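You operate a simulated robot arm through the tools that you are given. There is no shell and no other tool.

The job below is to be done with a simulated robot arm. You get a single attempt, and the scene is never put back.

TASK
Lay the wet blue slat across two spacers in the green bay.
Fine: slats and spacers lie on the bench; the dry yellow slat goes in the red bay.
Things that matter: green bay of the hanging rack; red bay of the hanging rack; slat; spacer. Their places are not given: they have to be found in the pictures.

Only the result counts: the job must be done as asked and must still hold three seconds after the hand-in. Knocking over, shifting, dropping, spilling or breaking anything else fails it.

THE ROBOT
A 7-joint arm with a three-finger gripper, fixed in place. Base frame: the origin is on the floor under the middle of its stand, x ahead of it, y to its left, z up; the work surface is at about z = 0.85. Readings come in m, rad, newtons and seconds.
It reaches about 1.342 m from its shoulder. Its first joint turns from -2.897 to 2.897 rad. Payload 2.69 kg.
The tool frame sits at the grasp point between the pads (the TCP): z along the fingers, y along the line on which they close. The tips reach 0.03 m beyond it. The gripper opens to 0.128 m; its body begins 0.117 m behind the TCP.
Orientation is that of the tool frame in the base frame, as a unit quaternion [x, y, z, w]. With the fingers straight down and closing along the base's y, the tool's x points along the base's -x, its y along +y and its z along -z.

THE INTERFACE
- The arm moves only by the tool send_rows. Its argument "moves" is a list of rows, each a list of 2 entries, a list of its own where there are three numbers: the shift along the tool's x, y, z in units of 30 mm (1.0 is 30 mm), then the turn, a rotation vector about the tool's x, y, z in units of 6 degrees (1.0 is 6 degrees). In form: [[[tx, ty, tz], [wx, wy, wz]], ...]. A call has 1 to 20 rows; each row shifts and turns the commanded pose from where the row before left it, along the tool's axes as they then stand. "gripper" is the finger opening in cm, from 0 to 12.8, set as the call begins (left out, the last holds). A call with a number of a shift or a turn outside -1 to 1 is refused whole. Rows are played at 5 a second. More than 0.05 m and 0.15 rad between two rows, or a gripper value outside its range, and nothing of the call is played. Where a pose cannot be reached the arm comes as near as it can. A force on the tool above 40 N (or 10 N above the force at the start of the call, whichever is more), or a blocked arm, ends the call early, and 0.2 s more pass. Each finger travels about 0.127 m/s and halts on what it meets, pressing with about 43 N; the grip force reading is that of the motor and also rises with nothing between the fingers. The clock runs only during rows and for 0.2 s after the last one: add rows that do not move to give the fingers time. The reply holds the time, the measured pose of the TCP, the force on the tool along the base axes, the opening and the grip force, in the units named above and with some noise, with the torque about the TCP (base axes, N m) and any sound that the robot's microphone picked up.
- Cameras (640 x 400 px; columns grow to the right, rows downward): "scene" is fixed at [0.0503, -0.6509, 1.3525]; the picture's right is [0.82, -0.57, 0.00], its down [-0.25, -0.36, -0.90] and it looks along [0.51, 0.74, -0.44] (base axes); focal length 329 px, centre (320, 200). "wrist" rides on the gripper at [0.058, 0.054, -0.131] in the tool frame; the picture's right is [-0.68, 0.74, 0.00], its down [-0.62, -0.57, -0.55] and it looks along [-0.40, -0.37, 0.84] (tool axes); focal length 234 px, centre (320, 200).
- get_image(camera): a new picture of that camera. It takes no simulated time.
- slide_trunk(by): moves the trunk up (or, below 0, down) by that many m; the arm rides with it, the base frame stays. It gives what a move gives, with no picture.
- locate(camera, pixels): for up to 12 pixels [column, row] of the newest picture of that camera ("zoom" is the newest enlarged one), the place [x, y, z] in the base frame of the surface seen there, good to about 0.002 m. It takes no simulated time.
- inspect(camera, box): a new picture of the part [left, top, right, bottom] of that camera's present view, enlarged. It takes no simulated time.
- finish_job(): hands the job in; it is judged then, once.

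Open the gripper and draw the arm clear of the work before you hand the job in, unless the task says otherwise.

The tools are called after "Request:" as name(argument=value, ...) on one line, values as JSON. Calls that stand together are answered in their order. send_rows: Moves the arm, as the interface text tells. Its arguments: {"type":"object","properties":{"moves":{"type":"array"},"gripper":{"type":"number"}},"required":["moves"]} The other tools are called the same way: slide_trunk (by) moves the trunk up or down; get_image (camera) takes a picture; locate (camera, pixels) gives the place of the surface under pixels of a picture; inspect (camera, box) takes an enlarged picture of a part of a camera's view; finish_job () hands the job in.

At the start:

```text
time: 0.0
eef_pos: [0.6489, 0.2569, 1.0657]
tcp_rot: [0.0, 1.0, 0.0, 0.0]
wrist_force: [1.2, 1.0, -0.5]
ft_torque: [0.0, 0.0, -0.04]
finger_gap: 0.1279
grip_force: 0.0
trunk travel left (down, up): [-0.15, 0.2]
```

scene: 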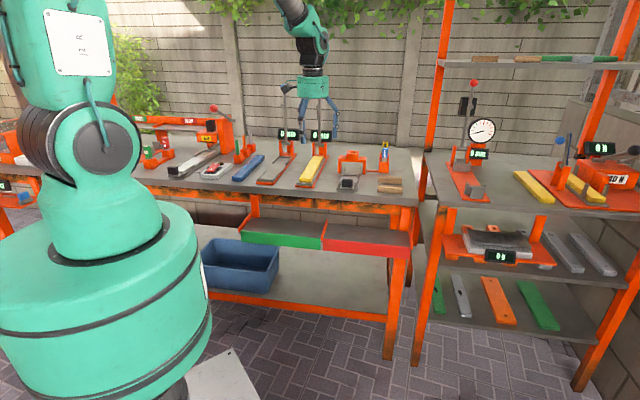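
wrist: 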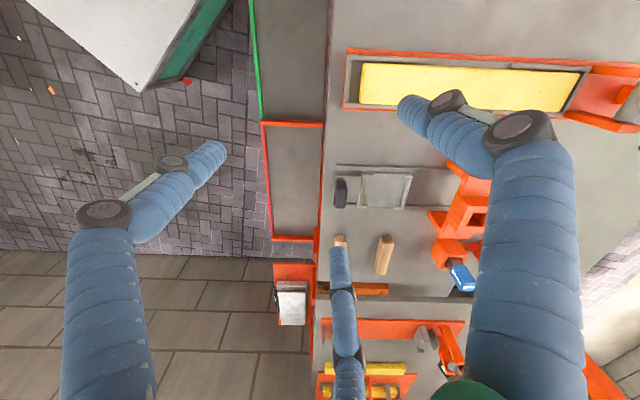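

I start by looking closely at the bench and the hanging rack in the scene picture: the bench is around rows 130-200, and the bays hang below the bench edge at (285,235) green and (365,240) red.

Request:
inspect(camera="scene", box=[130, 90, 290, 190])

Request:
inspect(camera="scene", box=[260, 110, 420, 210])

Request:
inspect(camera="scene", box=[190, 180, 430, 330])

Request:
inspect(camera="scene", box=[420, 50, 640, 220])

```text
4.00 times, centred on (210, 140) of scene
```

zoom: 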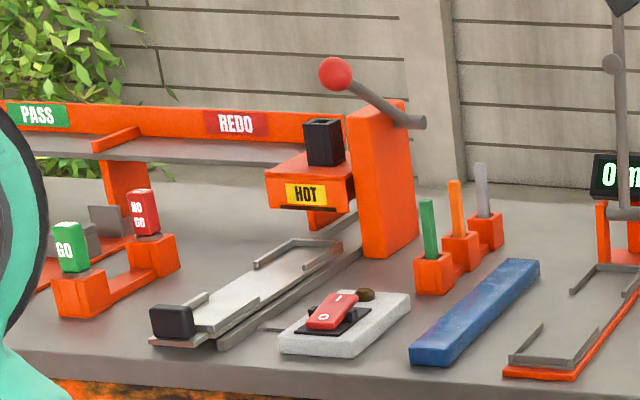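

```text
4.00 times, centred on (340, 160) of scene
```

zoom: 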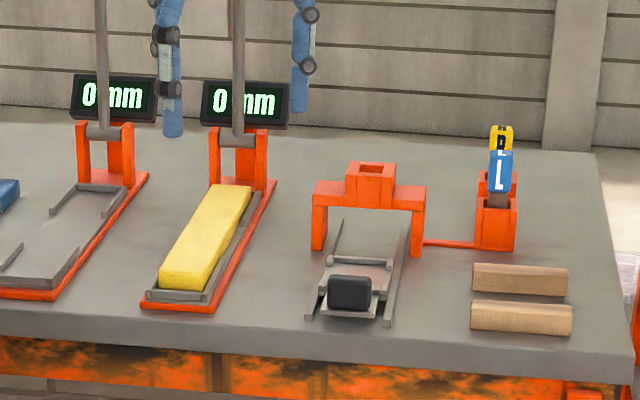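

```text
2.67 times, centred on (310, 255) of scene
```

zoom: 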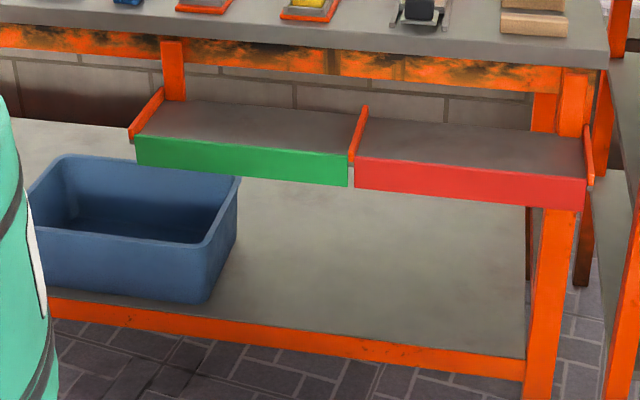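

```text
2.35 times, centred on (530, 135) of scene
```

zoom: 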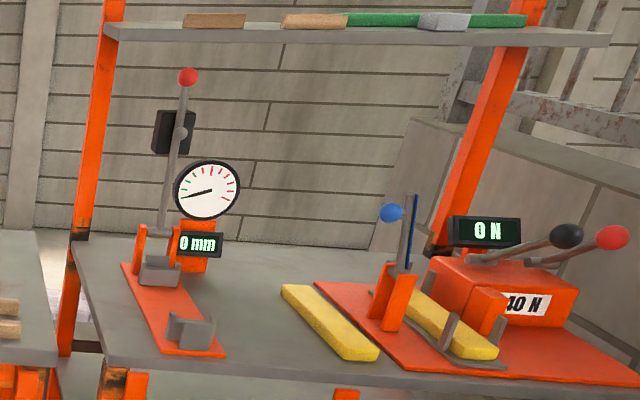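

The blue slat lies at zoom-1 (475,310), the yellow one in a gauge at scene (312,170), the two wooden spacers at (390,180) and (390,190). I now locate points on these and on the bays.

Request:
inspect(camera="scene", box=[220, 190, 420, 280])

Request:
locate(camera="scene", pixels=[[246, 224], [280, 228], [320, 232], [285, 240], [330, 233], [365, 236], [405, 243], [365, 248], [240, 232], [323, 248], [410, 258], [324, 222]])

Request:
get_image(camera="wrist")

```text
3.20 times, centred on (320, 235) of scene
```

zoom: 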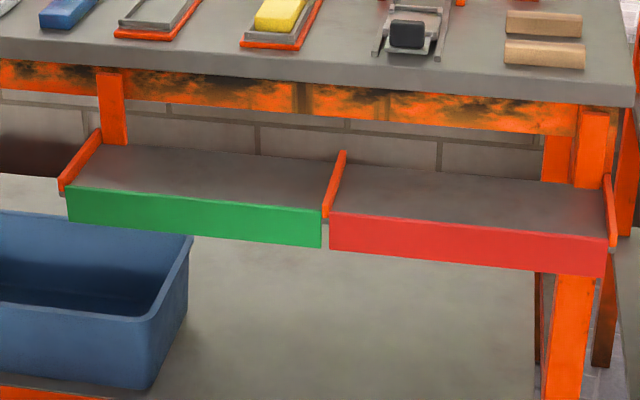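

```text
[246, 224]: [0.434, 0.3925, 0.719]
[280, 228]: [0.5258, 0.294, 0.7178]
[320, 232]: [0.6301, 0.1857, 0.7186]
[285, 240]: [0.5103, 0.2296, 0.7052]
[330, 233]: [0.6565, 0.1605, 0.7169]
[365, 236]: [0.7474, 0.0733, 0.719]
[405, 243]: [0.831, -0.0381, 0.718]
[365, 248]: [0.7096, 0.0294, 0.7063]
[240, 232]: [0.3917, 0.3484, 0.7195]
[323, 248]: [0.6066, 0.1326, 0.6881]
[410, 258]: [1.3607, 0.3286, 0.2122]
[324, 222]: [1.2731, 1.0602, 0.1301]
```

```text
taken
```

wrist: 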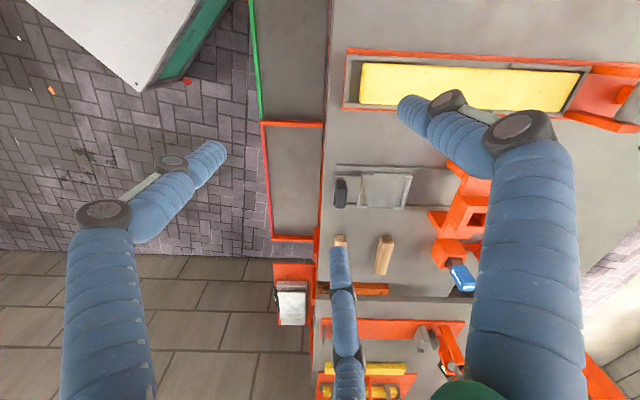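

The bay floors lie at about z=0.718 and the bench runs diagonally in the base frame. I locate the bay corners in the enlarged picture (lip, dividers, back edges).

Request:
locate(camera="zoom", pixels=[[70, 190], [104, 148], [80, 183], [320, 206], [330, 165], [200, 196], [200, 154], [316, 212], [343, 152], [326, 212], [100, 130], [62, 183]])

Request:
locate(camera="zoom", pixels=[[350, 168], [334, 210], [600, 180], [600, 236], [470, 176], [470, 222], [606, 176], [612, 240], [330, 248], [320, 246], [70, 222], [604, 274]])

Request:
locate(camera="zoom", pixels=[[20, 50], [320, 75], [600, 100], [20, 40], [320, 68], [600, 88], [510, 45], [583, 48], [508, 14], [580, 18], [545, 56], [545, 25]])

```text
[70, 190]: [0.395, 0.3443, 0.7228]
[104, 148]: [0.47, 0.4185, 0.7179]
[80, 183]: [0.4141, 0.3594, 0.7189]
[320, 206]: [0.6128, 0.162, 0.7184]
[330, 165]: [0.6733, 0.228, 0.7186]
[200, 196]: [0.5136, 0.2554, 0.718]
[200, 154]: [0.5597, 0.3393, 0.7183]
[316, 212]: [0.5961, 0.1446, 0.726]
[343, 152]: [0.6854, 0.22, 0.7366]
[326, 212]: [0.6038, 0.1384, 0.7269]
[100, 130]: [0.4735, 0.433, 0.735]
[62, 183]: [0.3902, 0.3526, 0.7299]
```

```text
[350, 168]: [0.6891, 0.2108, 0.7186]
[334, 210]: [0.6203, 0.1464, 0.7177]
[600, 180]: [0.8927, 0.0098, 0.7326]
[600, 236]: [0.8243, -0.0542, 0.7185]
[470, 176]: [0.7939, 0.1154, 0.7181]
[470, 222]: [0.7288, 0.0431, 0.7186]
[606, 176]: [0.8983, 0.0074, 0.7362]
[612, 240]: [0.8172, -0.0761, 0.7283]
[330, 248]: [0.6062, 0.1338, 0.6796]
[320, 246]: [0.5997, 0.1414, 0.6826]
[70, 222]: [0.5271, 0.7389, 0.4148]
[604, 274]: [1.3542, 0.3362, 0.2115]
```

```text
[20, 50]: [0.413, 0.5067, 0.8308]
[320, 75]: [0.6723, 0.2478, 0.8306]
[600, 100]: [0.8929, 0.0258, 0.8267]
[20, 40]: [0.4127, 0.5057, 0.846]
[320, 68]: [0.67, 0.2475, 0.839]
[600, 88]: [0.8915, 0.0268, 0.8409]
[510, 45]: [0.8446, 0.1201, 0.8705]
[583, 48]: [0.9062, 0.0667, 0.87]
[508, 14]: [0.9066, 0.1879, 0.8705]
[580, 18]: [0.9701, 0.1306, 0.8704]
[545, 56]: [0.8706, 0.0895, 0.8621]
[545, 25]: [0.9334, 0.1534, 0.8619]
```

The bench front edge follows x+y≈0.92, so the bench is at 45°, with the bays wholly in front of it (v from 0.525 to 0.64). Now I look closely at the slats, spacers and the gripper in the scene.

Request:
inspect(camera="scene", box=[270, 60, 360, 150])

Request:
inspect(camera="scene", box=[220, 140, 300, 190])

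Request:
locate(camera="zoom", pixels=[[110, 300], [160, 330], [350, 120], [240, 200], [300, 160], [180, 255], [200, 285], [330, 160], [135, 310], [90, 320], [140, 350], [300, 110]])

```text
4.44 times, centred on (315, 105) of scene
```

zoom: 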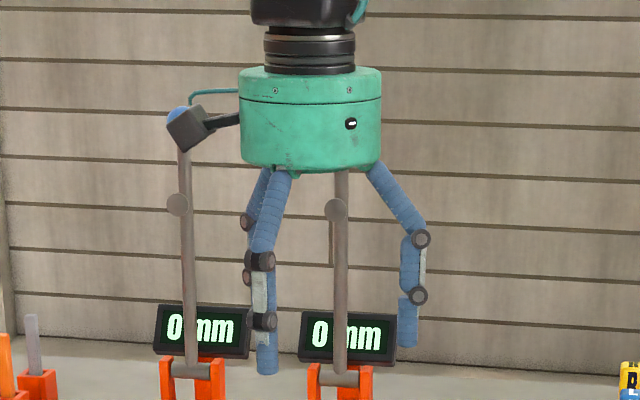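

```text
8.00 times, centred on (260, 165) of scene
```

zoom: 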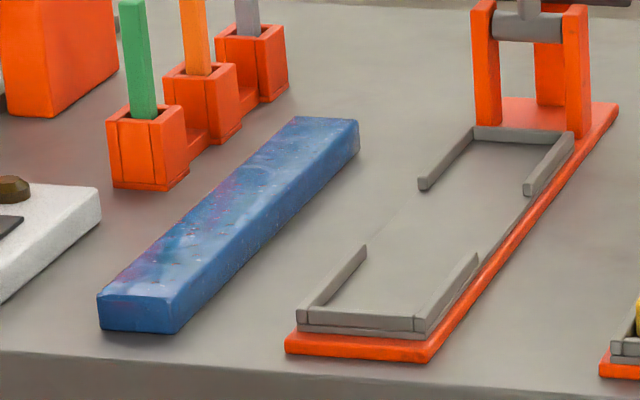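

```text
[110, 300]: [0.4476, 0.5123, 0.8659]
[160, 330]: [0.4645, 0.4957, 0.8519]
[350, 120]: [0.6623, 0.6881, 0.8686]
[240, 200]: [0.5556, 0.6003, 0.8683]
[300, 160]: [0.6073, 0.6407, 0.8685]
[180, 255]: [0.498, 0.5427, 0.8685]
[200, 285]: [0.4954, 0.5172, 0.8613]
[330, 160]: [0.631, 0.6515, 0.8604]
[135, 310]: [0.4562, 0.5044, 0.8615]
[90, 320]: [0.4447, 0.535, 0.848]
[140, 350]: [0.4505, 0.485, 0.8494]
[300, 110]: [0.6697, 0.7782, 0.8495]
```

The blue slat's top is at z≈0.8685 on the bench at 0.848, its long side along (1,1). I locate its corners, and look closely at the yellow slat and at the spacers.

Request:
locate(camera="zoom", pixels=[[101, 292], [172, 299], [180, 292], [296, 120], [354, 124], [297, 118], [200, 207], [260, 225], [245, 160], [310, 172], [150, 255], [340, 119]])

Request:
inspect(camera="scene", box=[285, 130, 365, 190])

Request:
locate(camera="zoom", pixels=[[92, 346], [165, 346], [180, 352], [250, 148], [330, 152], [170, 250], [260, 250], [210, 200], [300, 200], [100, 370], [180, 365], [200, 340]])

Request:
inspect(camera="scene", box=[365, 165, 415, 200])

```text
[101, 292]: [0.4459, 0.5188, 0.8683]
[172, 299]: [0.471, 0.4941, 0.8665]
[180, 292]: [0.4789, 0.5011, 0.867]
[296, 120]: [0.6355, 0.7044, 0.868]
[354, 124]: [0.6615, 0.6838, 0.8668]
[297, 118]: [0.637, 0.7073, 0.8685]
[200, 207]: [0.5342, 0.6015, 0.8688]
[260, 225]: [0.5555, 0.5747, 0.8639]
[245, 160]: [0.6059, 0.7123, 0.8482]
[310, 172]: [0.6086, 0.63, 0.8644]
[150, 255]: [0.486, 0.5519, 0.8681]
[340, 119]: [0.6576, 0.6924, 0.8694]
```

```text
6.67 times, centred on (325, 160) of scene
```

zoom: 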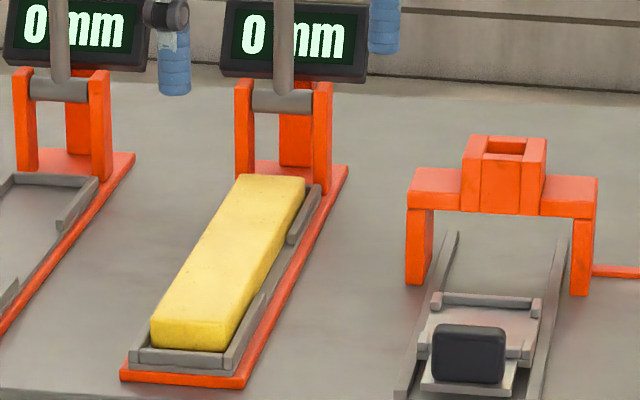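

```text
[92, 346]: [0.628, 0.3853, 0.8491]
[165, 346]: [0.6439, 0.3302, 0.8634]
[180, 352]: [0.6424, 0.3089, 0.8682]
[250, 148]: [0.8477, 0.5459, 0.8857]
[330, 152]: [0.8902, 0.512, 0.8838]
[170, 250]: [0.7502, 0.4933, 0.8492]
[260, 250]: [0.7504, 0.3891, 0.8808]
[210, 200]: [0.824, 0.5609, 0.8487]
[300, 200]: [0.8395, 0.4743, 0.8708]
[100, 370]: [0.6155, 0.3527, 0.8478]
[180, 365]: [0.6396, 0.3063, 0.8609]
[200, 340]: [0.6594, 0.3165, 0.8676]
```

```text
11.43 times, centred on (390, 182) of scene
```

zoom: 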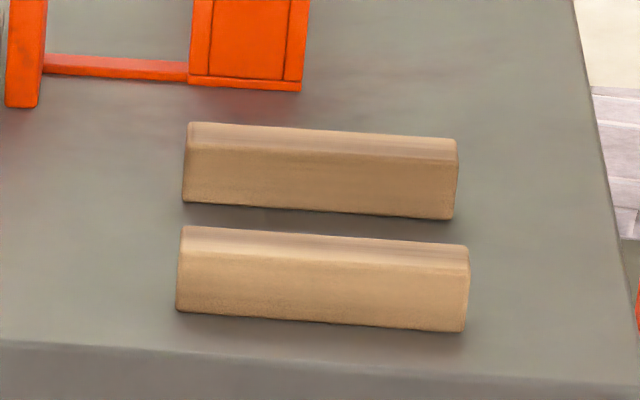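

I locate the spacer corners in this picture: near one from (180,228) to (468,330), far one from (185,123) to (458,218).

Request:
locate(camera="zoom", pixels=[[186, 230], [183, 250], [464, 247], [465, 267], [180, 308], [462, 328], [190, 126], [188, 146], [454, 140], [454, 156], [186, 198], [450, 215]])

Request:
locate(camera="zoom", pixels=[[320, 236], [320, 250], [320, 258], [320, 264], [320, 270], [320, 132], [320, 145], [320, 150], [320, 156], [320, 162], [320, 225], [320, 330]])

Request:
inspect(camera="scene", box=[295, 150, 335, 190])

```text
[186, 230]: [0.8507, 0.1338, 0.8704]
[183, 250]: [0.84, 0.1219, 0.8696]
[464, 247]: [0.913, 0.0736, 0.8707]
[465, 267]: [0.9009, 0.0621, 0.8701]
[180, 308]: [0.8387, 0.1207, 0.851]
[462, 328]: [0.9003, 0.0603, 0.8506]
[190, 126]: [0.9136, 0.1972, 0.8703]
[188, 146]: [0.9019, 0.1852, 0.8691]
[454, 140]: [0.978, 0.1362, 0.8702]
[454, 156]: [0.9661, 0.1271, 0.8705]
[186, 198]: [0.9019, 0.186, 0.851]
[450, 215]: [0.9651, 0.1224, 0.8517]
```

```text
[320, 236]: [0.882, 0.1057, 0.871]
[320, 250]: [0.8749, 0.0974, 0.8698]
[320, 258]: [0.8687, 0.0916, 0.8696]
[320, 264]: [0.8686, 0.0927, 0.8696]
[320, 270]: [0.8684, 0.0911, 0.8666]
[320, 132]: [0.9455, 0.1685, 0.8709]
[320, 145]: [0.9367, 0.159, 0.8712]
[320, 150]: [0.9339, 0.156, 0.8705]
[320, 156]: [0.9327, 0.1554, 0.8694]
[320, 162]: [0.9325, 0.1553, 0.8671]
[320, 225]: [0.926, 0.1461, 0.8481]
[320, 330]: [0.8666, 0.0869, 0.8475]
```

```text
10.00 times, centred on (315, 170) of scene
```

zoom: 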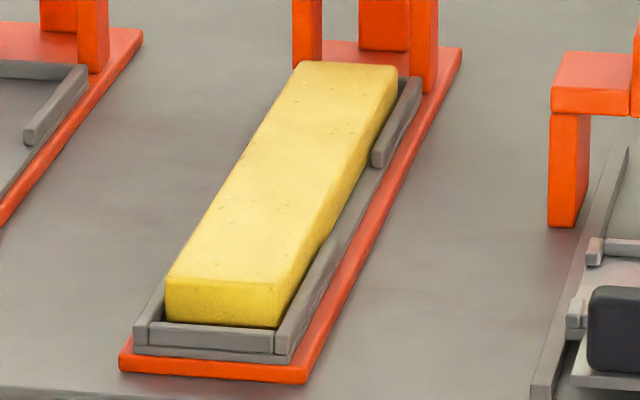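

Both spacers are about 88 x 20 x 22 mm, running along the bench edge. Now the yellow slat's corners and its tray walls in this last picture.

Request:
locate(camera="zoom", pixels=[[172, 276], [270, 286], [300, 66], [390, 70], [225, 180], [330, 190], [175, 300], [262, 315], [160, 330], [230, 340], [145, 320], [300, 300]])

Request:
locate(camera="zoom", pixels=[[345, 210], [350, 230], [395, 115], [405, 100], [155, 345], [270, 350], [290, 345], [250, 371], [320, 230], [300, 240], [128, 350], [440, 60]])

Request:
inspect(camera="wrist", box=[320, 30, 640, 230])

```text
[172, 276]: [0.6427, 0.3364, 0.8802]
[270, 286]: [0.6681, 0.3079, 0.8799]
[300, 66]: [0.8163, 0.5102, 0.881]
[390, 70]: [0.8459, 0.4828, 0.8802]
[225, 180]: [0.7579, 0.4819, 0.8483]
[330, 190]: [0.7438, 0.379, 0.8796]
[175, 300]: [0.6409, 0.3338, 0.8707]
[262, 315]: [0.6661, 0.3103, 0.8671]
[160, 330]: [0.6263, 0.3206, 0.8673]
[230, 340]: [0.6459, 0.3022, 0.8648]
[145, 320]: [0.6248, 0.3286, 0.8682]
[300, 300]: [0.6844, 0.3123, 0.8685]
```

```text
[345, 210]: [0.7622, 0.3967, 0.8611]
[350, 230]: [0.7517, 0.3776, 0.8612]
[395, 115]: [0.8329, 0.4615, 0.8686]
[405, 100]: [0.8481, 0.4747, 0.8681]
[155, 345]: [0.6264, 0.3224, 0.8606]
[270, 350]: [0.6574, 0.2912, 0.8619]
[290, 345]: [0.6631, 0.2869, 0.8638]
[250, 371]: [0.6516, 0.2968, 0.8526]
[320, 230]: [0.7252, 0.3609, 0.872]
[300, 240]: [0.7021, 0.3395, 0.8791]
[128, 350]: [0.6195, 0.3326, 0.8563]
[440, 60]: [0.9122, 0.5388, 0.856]
```

```text
2.00 times, centred on (480, 130) of wrist
```

zoom: 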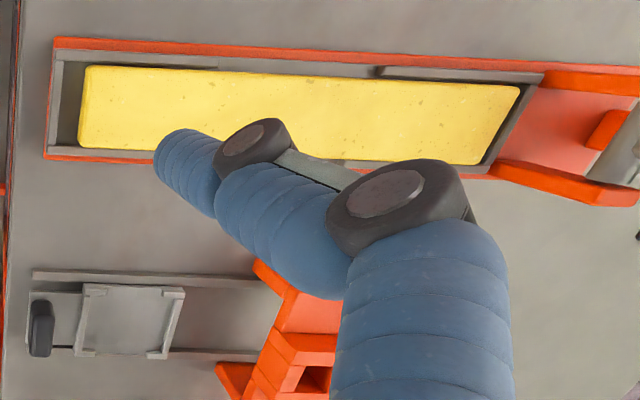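

The yellow slat sits in its tray with top at z≈0.880 (u 0.216–0.257, v 0.69–0.94), walls at 0.868. I test how the three fingers move by closing to 5 cm in free air, where nothing is near.

Request:
send_rows(moves=[[[0, 0, 0], [0, 0, 0]], [[0, 0, 0], [0, 0, 0]], [[0, 0, 0], [0, 0, 0]], [[0, 0, 0], [0, 0, 0]], [[0, 0, 0], [0, 0, 0]]], gripper=5.0)

Request:
get_image(camera="wrist")

Request:
inspect(camera="scene", box=[270, 60, 360, 150])

```text
time: 1.2
eef_pos: [0.649, 0.2568, 1.066]
tcp_rot: [0.0, 1.0, 0.001, -0.001]
wrist_force: [-0.4, -0.3, 0.2]
ft_torque: [0.02, -0.02, 0.01]
finger_gap: 0.0501
grip_force: 0.0
trunk travel left (down, up): [-0.15, 0.2]
```

```text
taken
```

wrist: 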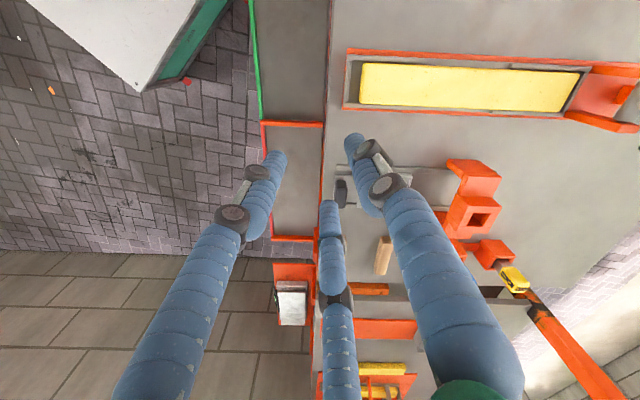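

```text
4.44 times, centred on (315, 105) of scene
```

zoom: 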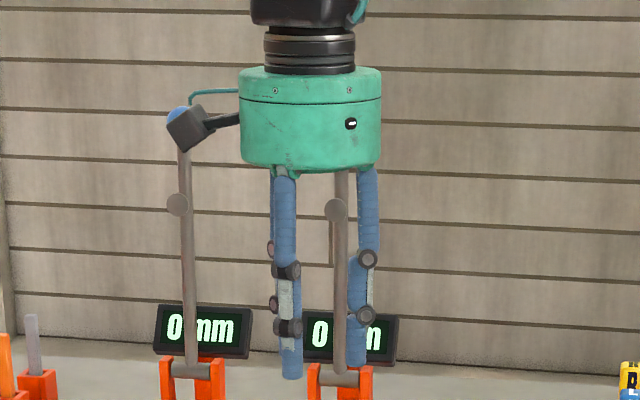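

The fingers close radially at 120°: thumb on tool +y, two fingers at about ±x and −y. I check finger tip heights and nearby obstacles (gauge-pin holders, pen holder, lever rods).

Request:
locate(camera="zoom", pixels=[[292, 374], [292, 330], [357, 362], [285, 268], [340, 340], [188, 340], [180, 115], [200, 135], [335, 210], [176, 205], [310, 170], [285, 180]])

Request:
inspect(camera="scene", box=[215, 110, 295, 170])

Request:
locate(camera="zoom", pixels=[[102, 220], [165, 150], [225, 105], [140, 330], [170, 345], [200, 290], [250, 250], [150, 365], [90, 160], [560, 200], [480, 300], [600, 300]])

Request:
inspect(camera="scene", box=[340, 130, 420, 190])

Request:
locate(camera="zoom", pixels=[[385, 95], [380, 140], [370, 230], [345, 260], [395, 260], [390, 180], [220, 170], [200, 230], [60, 255], [240, 160], [80, 310], [60, 360]])

```text
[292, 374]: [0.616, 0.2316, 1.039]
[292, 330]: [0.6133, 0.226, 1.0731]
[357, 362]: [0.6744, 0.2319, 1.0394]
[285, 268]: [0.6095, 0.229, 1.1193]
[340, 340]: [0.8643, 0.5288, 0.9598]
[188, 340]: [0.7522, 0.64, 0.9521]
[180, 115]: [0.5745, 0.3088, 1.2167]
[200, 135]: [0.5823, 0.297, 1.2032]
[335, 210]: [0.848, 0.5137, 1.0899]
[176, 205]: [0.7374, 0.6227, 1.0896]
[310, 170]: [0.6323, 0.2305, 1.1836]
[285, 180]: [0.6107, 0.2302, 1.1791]
```

```text
6.67 times, centred on (255, 140) of scene
```

zoom: 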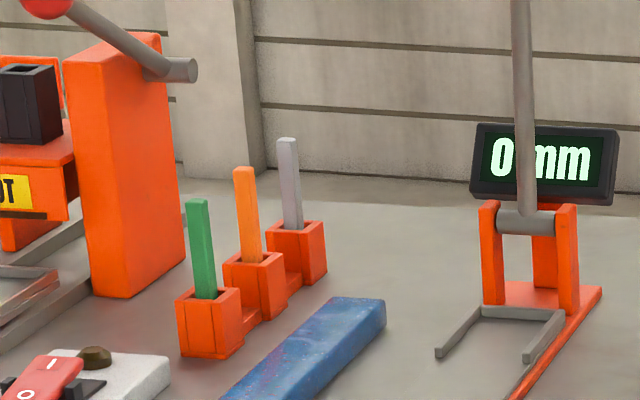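

```text
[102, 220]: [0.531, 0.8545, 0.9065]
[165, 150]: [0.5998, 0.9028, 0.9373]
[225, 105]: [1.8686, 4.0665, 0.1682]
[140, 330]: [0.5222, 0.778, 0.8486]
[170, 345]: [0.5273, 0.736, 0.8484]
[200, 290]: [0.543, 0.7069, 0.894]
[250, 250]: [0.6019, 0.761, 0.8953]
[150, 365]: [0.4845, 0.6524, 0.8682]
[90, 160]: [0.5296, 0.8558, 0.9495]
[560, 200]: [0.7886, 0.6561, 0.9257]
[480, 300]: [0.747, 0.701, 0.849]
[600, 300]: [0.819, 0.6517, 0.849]
```

```text
6.67 times, centred on (380, 160) of scene
```

zoom: 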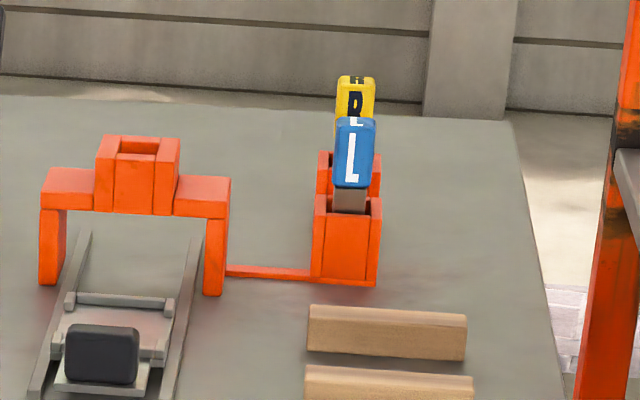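

```text
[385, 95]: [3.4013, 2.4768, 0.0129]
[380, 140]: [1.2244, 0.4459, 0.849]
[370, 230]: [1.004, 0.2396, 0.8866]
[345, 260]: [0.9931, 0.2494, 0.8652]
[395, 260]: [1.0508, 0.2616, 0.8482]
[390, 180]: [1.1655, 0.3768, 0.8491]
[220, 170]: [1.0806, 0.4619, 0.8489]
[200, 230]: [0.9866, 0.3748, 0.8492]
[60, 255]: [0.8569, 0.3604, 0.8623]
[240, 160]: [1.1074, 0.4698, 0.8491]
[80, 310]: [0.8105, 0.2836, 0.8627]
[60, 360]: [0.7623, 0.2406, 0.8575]
```

Tips sit ~0.03 m below the TCP, as specified. I turn the gripper by 45° so that its x lies along the spacers and move above the near spacer (u=0.551, v≈0.683), staying at z≈0.97.

Request:
send_rows(moves=[[[0, 0, 0], [0, 0, 1]], [[0, 0, 0], [0, 0, 1]], [[0, 0, 0], [0, 0, 1]], [[0, 0, 0], [0, 0, 1]], [[0, 0, 0], [0, 0, 1]], [[0, 0, 0], [0, 0, 1]], [[0, 0, 0], [0, 0, 1]], [[0, 0, 0], [0, 0, 0.5]], [[-1, 0, 0], [0, 0, 0]], [[-1, 0, 0], [0, 0, 0]], [[-1, 0, 0], [0, 0, 0]], [[-1, 0, 0], [0, 0, 0]], [[-1, 0, 0], [0, 0, 0]], [[-1, 0.4, 0], [0, 0, 0]], [[-1, 0.4, 0], [0, 0, 0]], [[-1, 0.4, 0], [0, 0, 0]], [[-1, 0.22, 0.2], [0, 0, 0]], [[-0.12, 0, 1], [0, 0, 0]], [[0, 0, 1], [0, 0, 0]], [[0, 0, 1], [0, 0, 0]]], gripper=7.0)

Request:
get_image(camera="wrist")

Request:
get_image(camera="scene")

```text
time: 5.4
eef_pos: [0.8731, 0.0953, 0.968]
tcp_rot: [0.383, 0.924, 0.0, 0.0]
wrist_force: [-0.4, -0.5, -0.1]
ft_torque: [-0.01, 0.02, -0.02]
finger_gap: 0.0699
grip_force: 0.0
trunk travel left (down, up): [-0.15, 0.2]
```

```text
taken
```

wrist: 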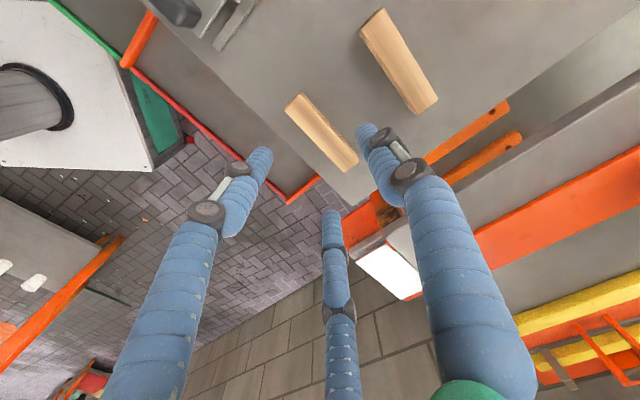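

```text
taken
```

scene: 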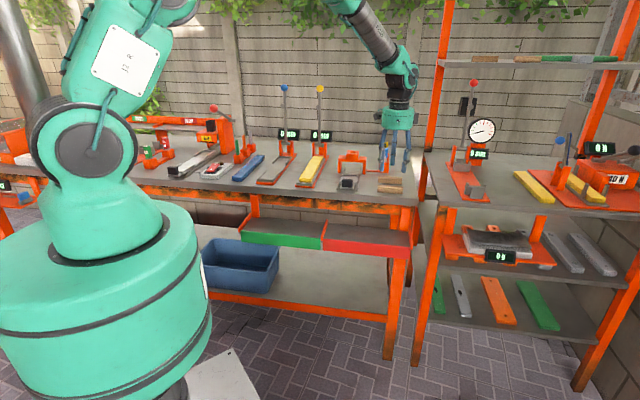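

The TCP stands at u=0.550, v=0.685, and the near spacer is in the wrist picture at (320,132). I check the spacer with the wrist camera before lowering.

Request:
locate(camera="wrist", pixels=[[302, 95], [288, 107], [356, 158], [344, 168], [322, 130], [362, 28], [380, 14], [435, 98], [420, 110], [398, 62], [265, 155], [365, 130]])

Request:
inspect(camera="scene", box=[350, 130, 430, 200])

```text
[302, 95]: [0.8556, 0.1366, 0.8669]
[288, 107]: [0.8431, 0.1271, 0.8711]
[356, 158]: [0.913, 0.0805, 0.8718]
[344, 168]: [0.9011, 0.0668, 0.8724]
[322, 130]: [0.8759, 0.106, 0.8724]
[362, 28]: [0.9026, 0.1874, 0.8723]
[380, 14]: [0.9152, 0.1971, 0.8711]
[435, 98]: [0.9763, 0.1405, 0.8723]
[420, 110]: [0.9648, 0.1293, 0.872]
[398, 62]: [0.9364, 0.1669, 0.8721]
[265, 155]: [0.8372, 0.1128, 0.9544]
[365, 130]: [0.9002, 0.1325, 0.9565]
```

```text
5.71 times, centred on (390, 165) of scene
```

zoom: 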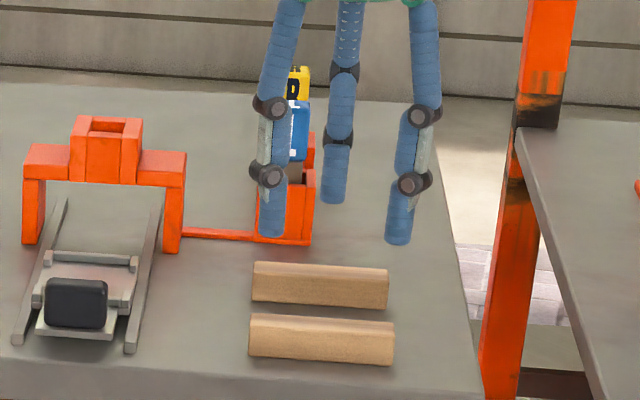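

Both cameras put the spacer's centre at v≈0.691, about 6 mm towards the thumb from the TCP, as wanted. I lower to z≈0.885 with the fingers open.

Request:
send_rows(moves=[[[0, 0, 0.8], [0, 0, 0]], [[0, 0, 0.8], [0, 0, 0]], [[0, 0, 0.6], [0, 0, 0]], [[0, 0, 0.35], [0, 0, 0]], [[0, 0, 0.2], [0, 0, 0]], [[0, 0, 0], [0, 0, 0]]])

Request:
inspect(camera="wrist", box=[200, 80, 440, 230])

Request:
inspect(camera="scene", box=[350, 130, 430, 200])

```text
time: 6.8
eef_pos: [0.8729, 0.0926, 0.8883]
tcp_rot: [0.383, 0.924, 0.0, 0.0]
wrist_force: [0.0, -0.2, 0.0]
ft_torque: [-0.01, -0.01, 0.0]
finger_gap: 0.0699
grip_force: 0.1
trunk travel left (down, up): [-0.15, 0.2]
```

```text
2.67 times, centred on (320, 155) of wrist
```

zoom: 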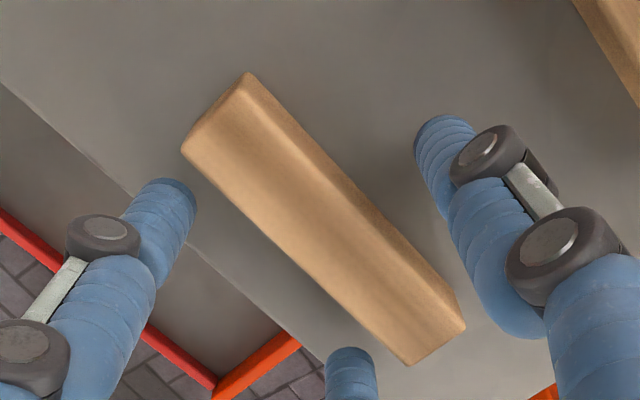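

```text
5.71 times, centred on (390, 165) of scene
```

zoom: 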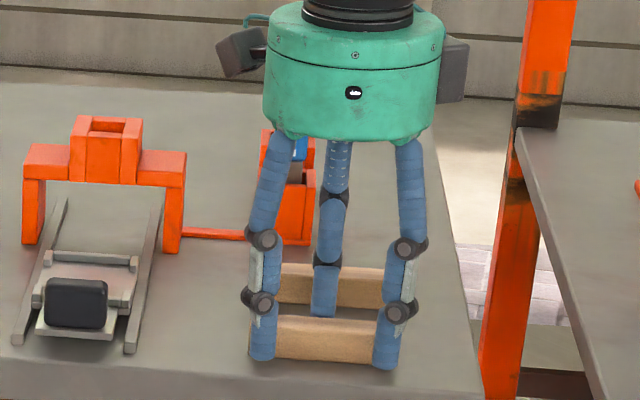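

The fingers straddle the near spacer with no contact. I lower 3 mm more and close in steps, first to 4 cm.

Request:
send_rows(moves=[[[0, 0, 0.1], [0, 0, 0]], [[0, 0, 0], [0, 0, 0]], [[0, 0, 0], [0, 0, 0]]], gripper=4.2)

Request:
inspect(camera="wrist", box=[200, 80, 440, 230])

```text
time: 7.6
eef_pos: [0.8735, 0.0937, 0.8851]
tcp_rot: [0.382, 0.924, 0.0, 0.001]
wrist_force: [0.2, 0.0, -0.3]
ft_torque: [-0.01, -0.01, -0.03]
finger_gap: 0.042
grip_force: 0.0
trunk travel left (down, up): [-0.15, 0.2]
```

```text
2.67 times, centred on (320, 155) of wrist
```

zoom: 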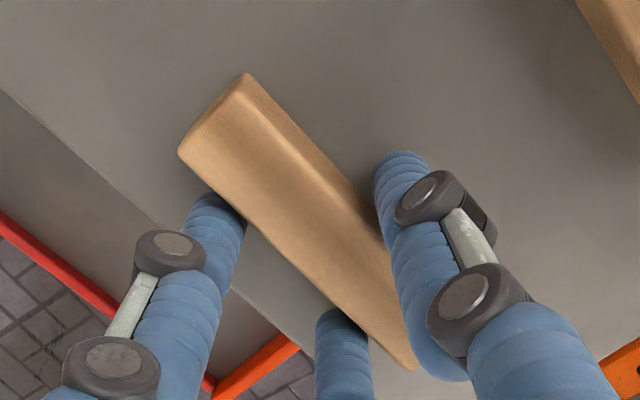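

The fingers are close to both long sides of the spacer; I close further to 3.2 and then to grip, watching gap and force.

Request:
send_rows(moves=[[[0, 0, 0], [0, 0, 0]], [[0, 0, 0], [0, 0, 0]], [[0, 0, 0], [0, 0, 0]]], gripper=3.2)

Request:
inspect(camera="wrist", box=[200, 80, 440, 230])

Request:
inspect(camera="scene", box=[360, 150, 420, 200])

```text
time: 8.4
eef_pos: [0.8732, 0.0934, 0.8857]
tcp_rot: [0.382, 0.924, 0.0, 0.001]
wrist_force: [0.3, -0.9, -0.6]
ft_torque: [0.04, -0.01, -0.02]
finger_gap: 0.0331
grip_force: 18.3
trunk travel left (down, up): [-0.15, 0.2]
```

```text
2.67 times, centred on (320, 155) of wrist
```

zoom: 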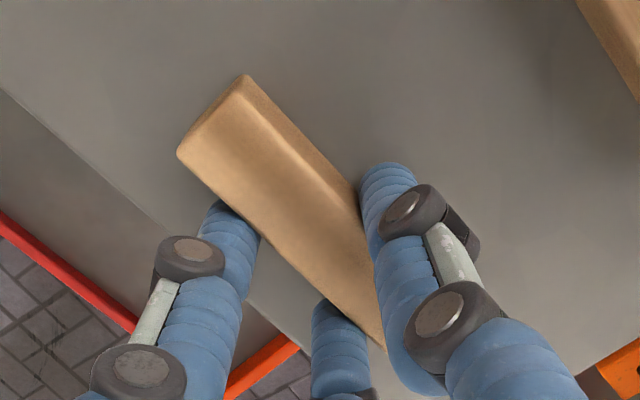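

```text
8.00 times, centred on (390, 175) of scene
```

zoom: 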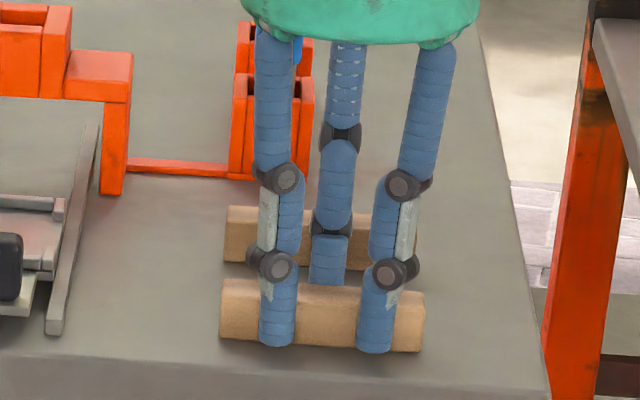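

Contact came at a gap of 0.0331, just as computed. I firm the grip and lift the spacer straight up by 12 cm.

Request:
send_rows(moves=[[[0, 0, 0], [0, 0, 0]], [[0, 0, 0], [0, 0, 0]], [[0, 0, 0], [0, 0, 0]], [[0, 0, -0.3], [0, 0, 0]], [[0, 0, -0.7], [0, 0, 0]], [[0, 0, -1], [0, 0, 0]], [[0, 0, -1], [0, 0, 0]], [[0, 0, -1], [0, 0, 0]], [[0, 0, 0], [0, 0, 0]]], gripper=1.5)

Request:
inspect(camera="wrist", box=[200, 80, 440, 230])

Request:
inspect(camera="scene", box=[340, 110, 440, 200])

```text
time: 10.4
eef_pos: [0.8722, 0.0926, 1.0053]
tcp_rot: [0.381, 0.925, 0.0, 0.0]
wrist_force: [-0.2, 0.1, -0.2]
ft_torque: [0.01, 0.0, 0.03]
finger_gap: 0.0315
grip_force: 42.8
trunk travel left (down, up): [-0.15, 0.2]
```

```text
2.67 times, centred on (320, 155) of wrist
```

zoom: 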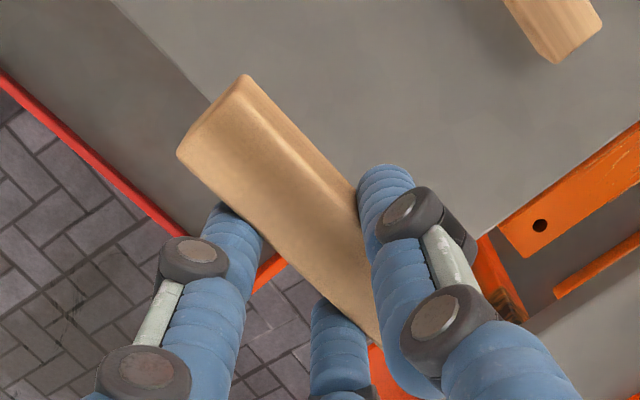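

```text
4.44 times, centred on (390, 155) of scene
```

zoom: 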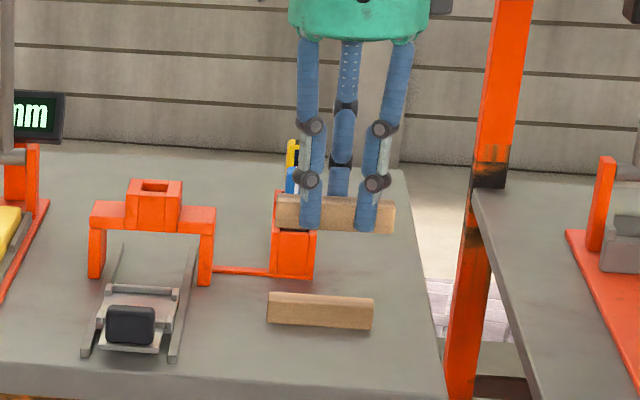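

The spacer is held level, its bottom 37 mm below the TCP. I draw it back off the bench to v=0.582 and carry it along to above the left part of the green bay.

Request:
send_rows(moves=[[[0, -1, 0], [0, 0, 0]], [[0, -1, 0], [0, 0, 0]], [[0, -1, 0], [0, 0, 0]], [[0, -0.37, 0], [0, 0, 0]], [[1, 0, 0], [0, 0, 0]], [[1, 0, 0], [0, 0, 0]], [[1, 0, 0], [0, 0, 0]], [[1, 0, 0], [0, 0, 0]], [[1, 0, 0], [0, 0, 0]], [[1, 0, 0], [0, 0, 0]], [[1, 0, 0], [0, 0, 0]], [[1, 0, 0], [0, 0, 0]], [[1, 0, 0], [0, 0, 0]], [[1, 0, 0], [0, 0, 0]], [[1, 0, 0], [0, 0, 0]], [[1, 0, 0], [0, 0, 0]], [[1, 0, 0], [0, 0, 0]], [[1, 0, 0], [0, 0, 0]], [[1, 0, 0], [0, 0, 0]]])

Request:
send_rows(moves=[[[0, 0, 0], [0, 0, -1]], [[0, 0, 0], [0, 0, -1]], [[0, 0, 0], [0, 0, -1]], [[0, 0, 0], [0, 0, -1]], [[0, 0, 0], [0, 0, -1]], [[0, 0, 0], [0, 0, -1]], [[0, 0, 0], [0, 0, -1]], [[0, 0, 0], [0, 0, -1]], [[0, 0, 0], [0, 0, -1]], [[0, 0, 0], [0, 0, -1]], [[0, 0, 0], [0, 0, -1]], [[0, 0, 0], [0, 0, -1]], [[0, 0, 0], [0, 0, -1]], [[0, 0, 0], [0, 0, -1]], [[0, 0, 0], [0, 0, -1]], [[0, 0, 0], [0, 0, 0]]])

Request:
get_image(camera="wrist")

Request:
get_image(camera="scene")

```text
time: 14.4
eef_pos: [0.4815, 0.3387, 1.0047]
tcp_rot: [0.382, 0.924, 0.001, 0.001]
wrist_force: [0.1, -0.2, 0.7]
ft_torque: [0.01, 0.02, 0.0]
finger_gap: 0.0315
grip_force: 43.2
trunk travel left (down, up): [-0.15, 0.2]
```

```text
time: 17.8
eef_pos: [0.4836, 0.3387, 1.0049]
tcp_rot: [-0.383, 0.924, 0.0, 0.0]
wrist_force: [0.6, -0.4, 0.2]
ft_torque: [0.01, 0.01, -0.02]
finger_gap: 0.0318
grip_force: 42.9
trunk travel left (down, up): [-0.15, 0.2]
```

```text
taken
```

wrist: 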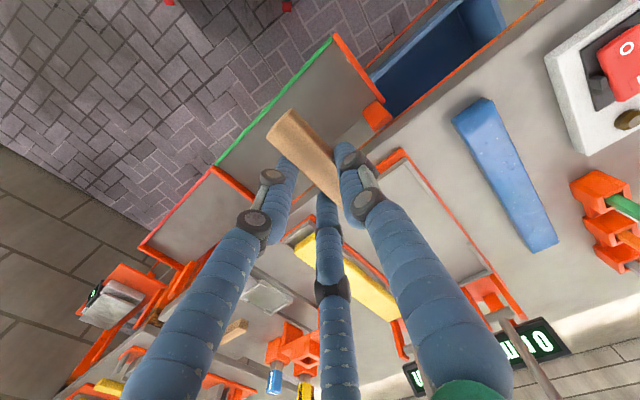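

```text
taken
```

scene: 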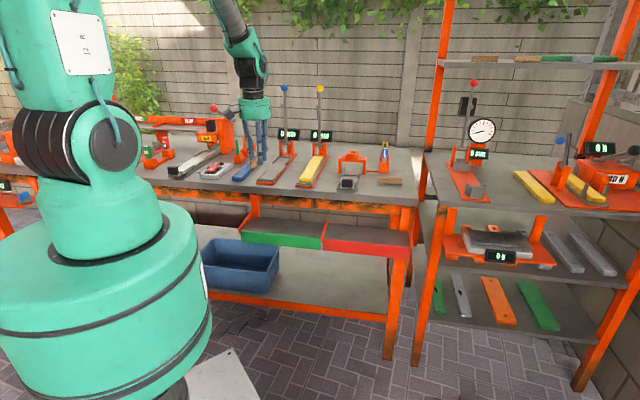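

I am at u=0.102, v=0.5815 with the spacer across the bay. Before lowering I measure the bay's edges in the wrist picture: lip (270,110), left divider (355,65), back edge (380,120), right divider (240,185).

Request:
locate(camera="wrist", pixels=[[325, 45], [323, 50], [300, 75], [250, 130], [350, 60], [372, 95], [375, 110], [385, 125], [345, 140], [232, 180], [225, 175], [300, 110]])

Request:
inspect(camera="wrist", box=[200, 20, 440, 220])

```text
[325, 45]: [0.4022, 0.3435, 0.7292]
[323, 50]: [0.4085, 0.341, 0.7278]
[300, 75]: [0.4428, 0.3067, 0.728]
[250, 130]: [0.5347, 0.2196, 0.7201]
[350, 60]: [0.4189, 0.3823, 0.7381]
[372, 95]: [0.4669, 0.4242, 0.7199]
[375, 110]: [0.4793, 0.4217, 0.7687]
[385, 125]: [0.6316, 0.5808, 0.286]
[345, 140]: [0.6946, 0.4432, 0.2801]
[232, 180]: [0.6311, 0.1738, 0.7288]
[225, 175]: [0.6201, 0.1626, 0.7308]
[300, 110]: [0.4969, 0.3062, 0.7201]
```

```text
2.00 times, centred on (320, 120) of wrist
```

zoom: 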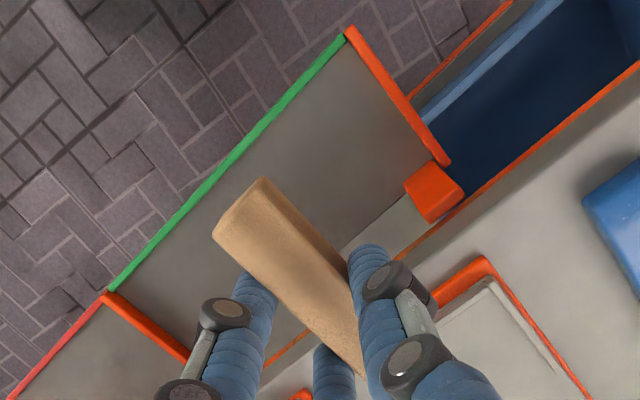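

The lip's top is at z≈0.728 (inner face v≈0.532), dividers at 0.738, floor 0.7185, back edge about 0.637. I shift 3.5 mm deeper and lower to just above the floor (TCP z≈0.757).

Request:
send_rows(moves=[[[-0.12, 0, 0.5], [0, 0, 0]], [[0, 0, 1], [0, 0, 0]], [[0, 0, 1], [0, 0, 0]], [[0, 0, 1], [0, 0, 0]], [[0, 0, 1], [0, 0, 0]], [[0, 0, 1], [0, 0, 0]], [[0, 0, 1], [0, 0, 0]], [[0, 0, 0.7], [0, 0, 0]], [[0, 0, 0.5], [0, 0, 0]], [[0, 0, 0.3], [0, 0, 0]], [[0, 0, 0.24], [0, 0, 0]], [[0, 0, 0], [0, 0, 0]]])

Request:
inspect(camera="wrist", box=[200, 40, 440, 220])

Request:
inspect(camera="scene", box=[220, 170, 340, 260])

```text
time: 20.4
eef_pos: [0.4857, 0.3415, 0.7567]
tcp_rot: [-0.384, 0.923, 0.0, 0.0]
wrist_force: [0.0, -1.1, -0.7]
ft_torque: [0.0, 0.0, -0.01]
finger_gap: 0.0317
grip_force: 43.4
trunk travel left (down, up): [-0.15, 0.2]
```

```text
2.22 times, centred on (320, 130) of wrist
```

zoom: 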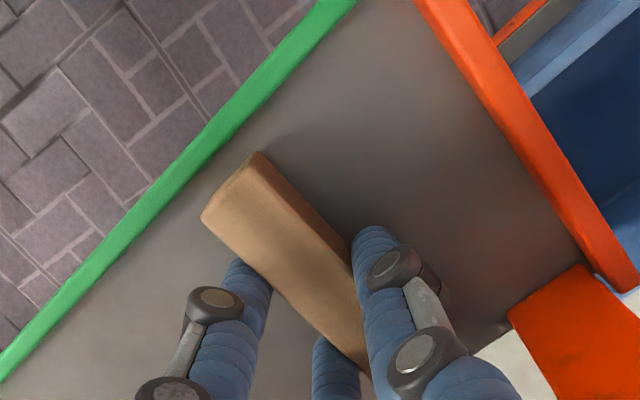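

```text
4.44 times, centred on (280, 215) of scene
```

zoom: 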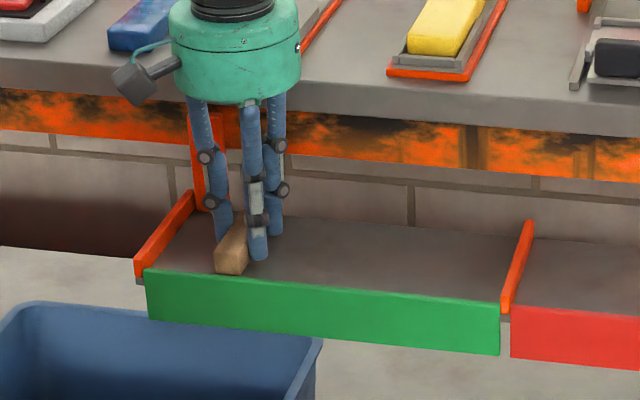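

The spacer is just above the bay floor, clear of the lip. I lower in steps under 1 mm, watching the force.

Request:
send_rows(moves=[[[0, 0, 0.04], [0, 0, 0]], [[0, 0, 0.03], [0, 0, 0]], [[0, 0, 0], [0, 0, 0]]])

Request:
locate(camera="wrist", pixels=[[300, 110]])

```text
time: 21.2
eef_pos: [0.4865, 0.3414, 0.7549]
tcp_rot: [-0.382, 0.924, 0.0, -0.001]
wrist_force: [-0.4, 0.4, 3.7]
ft_torque: [-0.04, 0.05, 0.01]
finger_gap: 0.0316
grip_force: 43.2
trunk travel left (down, up): [-0.15, 0.2]
```

```text
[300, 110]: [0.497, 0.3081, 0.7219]
```

Contact: 3.7 N upward. I open the fingers to 5.5 cm and rise straight up.

Request:
send_rows(moves=[[[0, 0, 0], [0, 0, 0]], [[0, 0, 0], [0, 0, 0]], [[0, 0, 0], [0, 0, 0]], [[0, 0, -0.3], [0, 0, 0]], [[0, 0, -0.7], [0, 0, 0]], [[0, 0, -1], [0, 0, 0]], [[0, 0, -1], [0, 0, 0]], [[0, 0, -1], [0, 0, 0]], [[0, 0, -1], [0, 0, 0]], [[0, 0, -1], [0, 0, 0]], [[0, 0, -1], [0, 0, 0]], [[0, 0, -1], [0, 0, 0]], [[0, 0, 0], [0, 0, 0]]], gripper=5.5)

Request:
get_image(camera="wrist")

Request:
inspect(camera="scene", box=[220, 170, 340, 260])

```text
time: 24.0
eef_pos: [0.4856, 0.3422, 0.9958]
tcp_rot: [-0.383, 0.924, 0.001, 0.0]
wrist_force: [-0.7, -0.2, 0.3]
ft_torque: [0.04, -0.02, 0.02]
finger_gap: 0.0547
grip_force: 0.1
trunk travel left (down, up): [-0.15, 0.2]
```

```text
taken
```

wrist: 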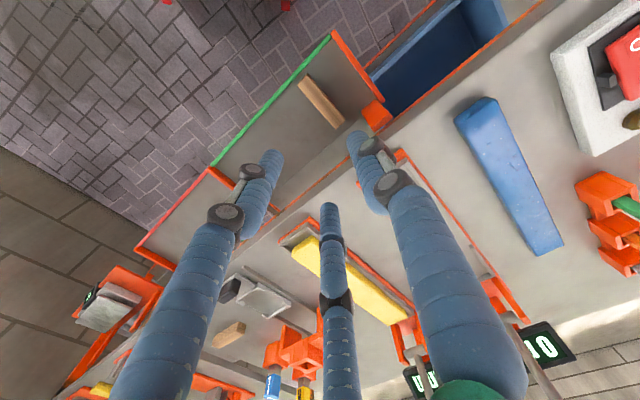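

```text
4.44 times, centred on (280, 215) of scene
```

zoom: 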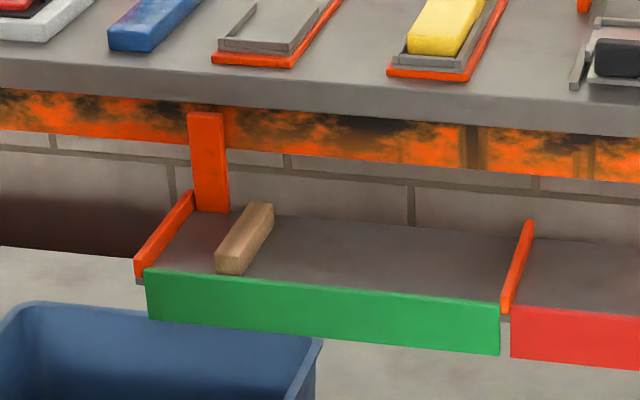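

The first spacer stands in the green bay at zoom (244,240). I locate it, the dividers and the lip again for the second placement.

Request:
locate(camera="zoom", pixels=[[218, 252], [243, 254], [252, 208], [271, 210], [245, 228], [505, 290], [526, 226], [140, 265], [190, 198], [215, 195], [320, 284], [300, 281]])

Request:
locate(camera="wrist", pixels=[[300, 84], [308, 77], [344, 120], [337, 127], [321, 102], [210, 170], [245, 186], [270, 120], [200, 180], [290, 160], [330, 38], [365, 85]])

```text
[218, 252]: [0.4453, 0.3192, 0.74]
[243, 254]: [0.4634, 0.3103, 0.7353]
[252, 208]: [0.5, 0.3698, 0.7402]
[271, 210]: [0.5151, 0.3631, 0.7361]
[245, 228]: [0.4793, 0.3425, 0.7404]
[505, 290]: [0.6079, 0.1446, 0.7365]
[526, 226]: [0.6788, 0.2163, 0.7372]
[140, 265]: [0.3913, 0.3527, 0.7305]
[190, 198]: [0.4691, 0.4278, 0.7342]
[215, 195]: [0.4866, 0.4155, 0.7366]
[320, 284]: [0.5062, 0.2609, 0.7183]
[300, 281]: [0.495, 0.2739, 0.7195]
```

```text
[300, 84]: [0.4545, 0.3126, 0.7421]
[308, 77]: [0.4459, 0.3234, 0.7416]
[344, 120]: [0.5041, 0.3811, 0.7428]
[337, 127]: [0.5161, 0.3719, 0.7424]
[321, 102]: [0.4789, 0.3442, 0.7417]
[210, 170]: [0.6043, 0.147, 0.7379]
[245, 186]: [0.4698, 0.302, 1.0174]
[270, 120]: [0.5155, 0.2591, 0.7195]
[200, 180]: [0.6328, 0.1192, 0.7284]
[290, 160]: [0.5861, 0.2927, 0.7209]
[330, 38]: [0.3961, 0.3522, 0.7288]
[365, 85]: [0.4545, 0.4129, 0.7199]
```

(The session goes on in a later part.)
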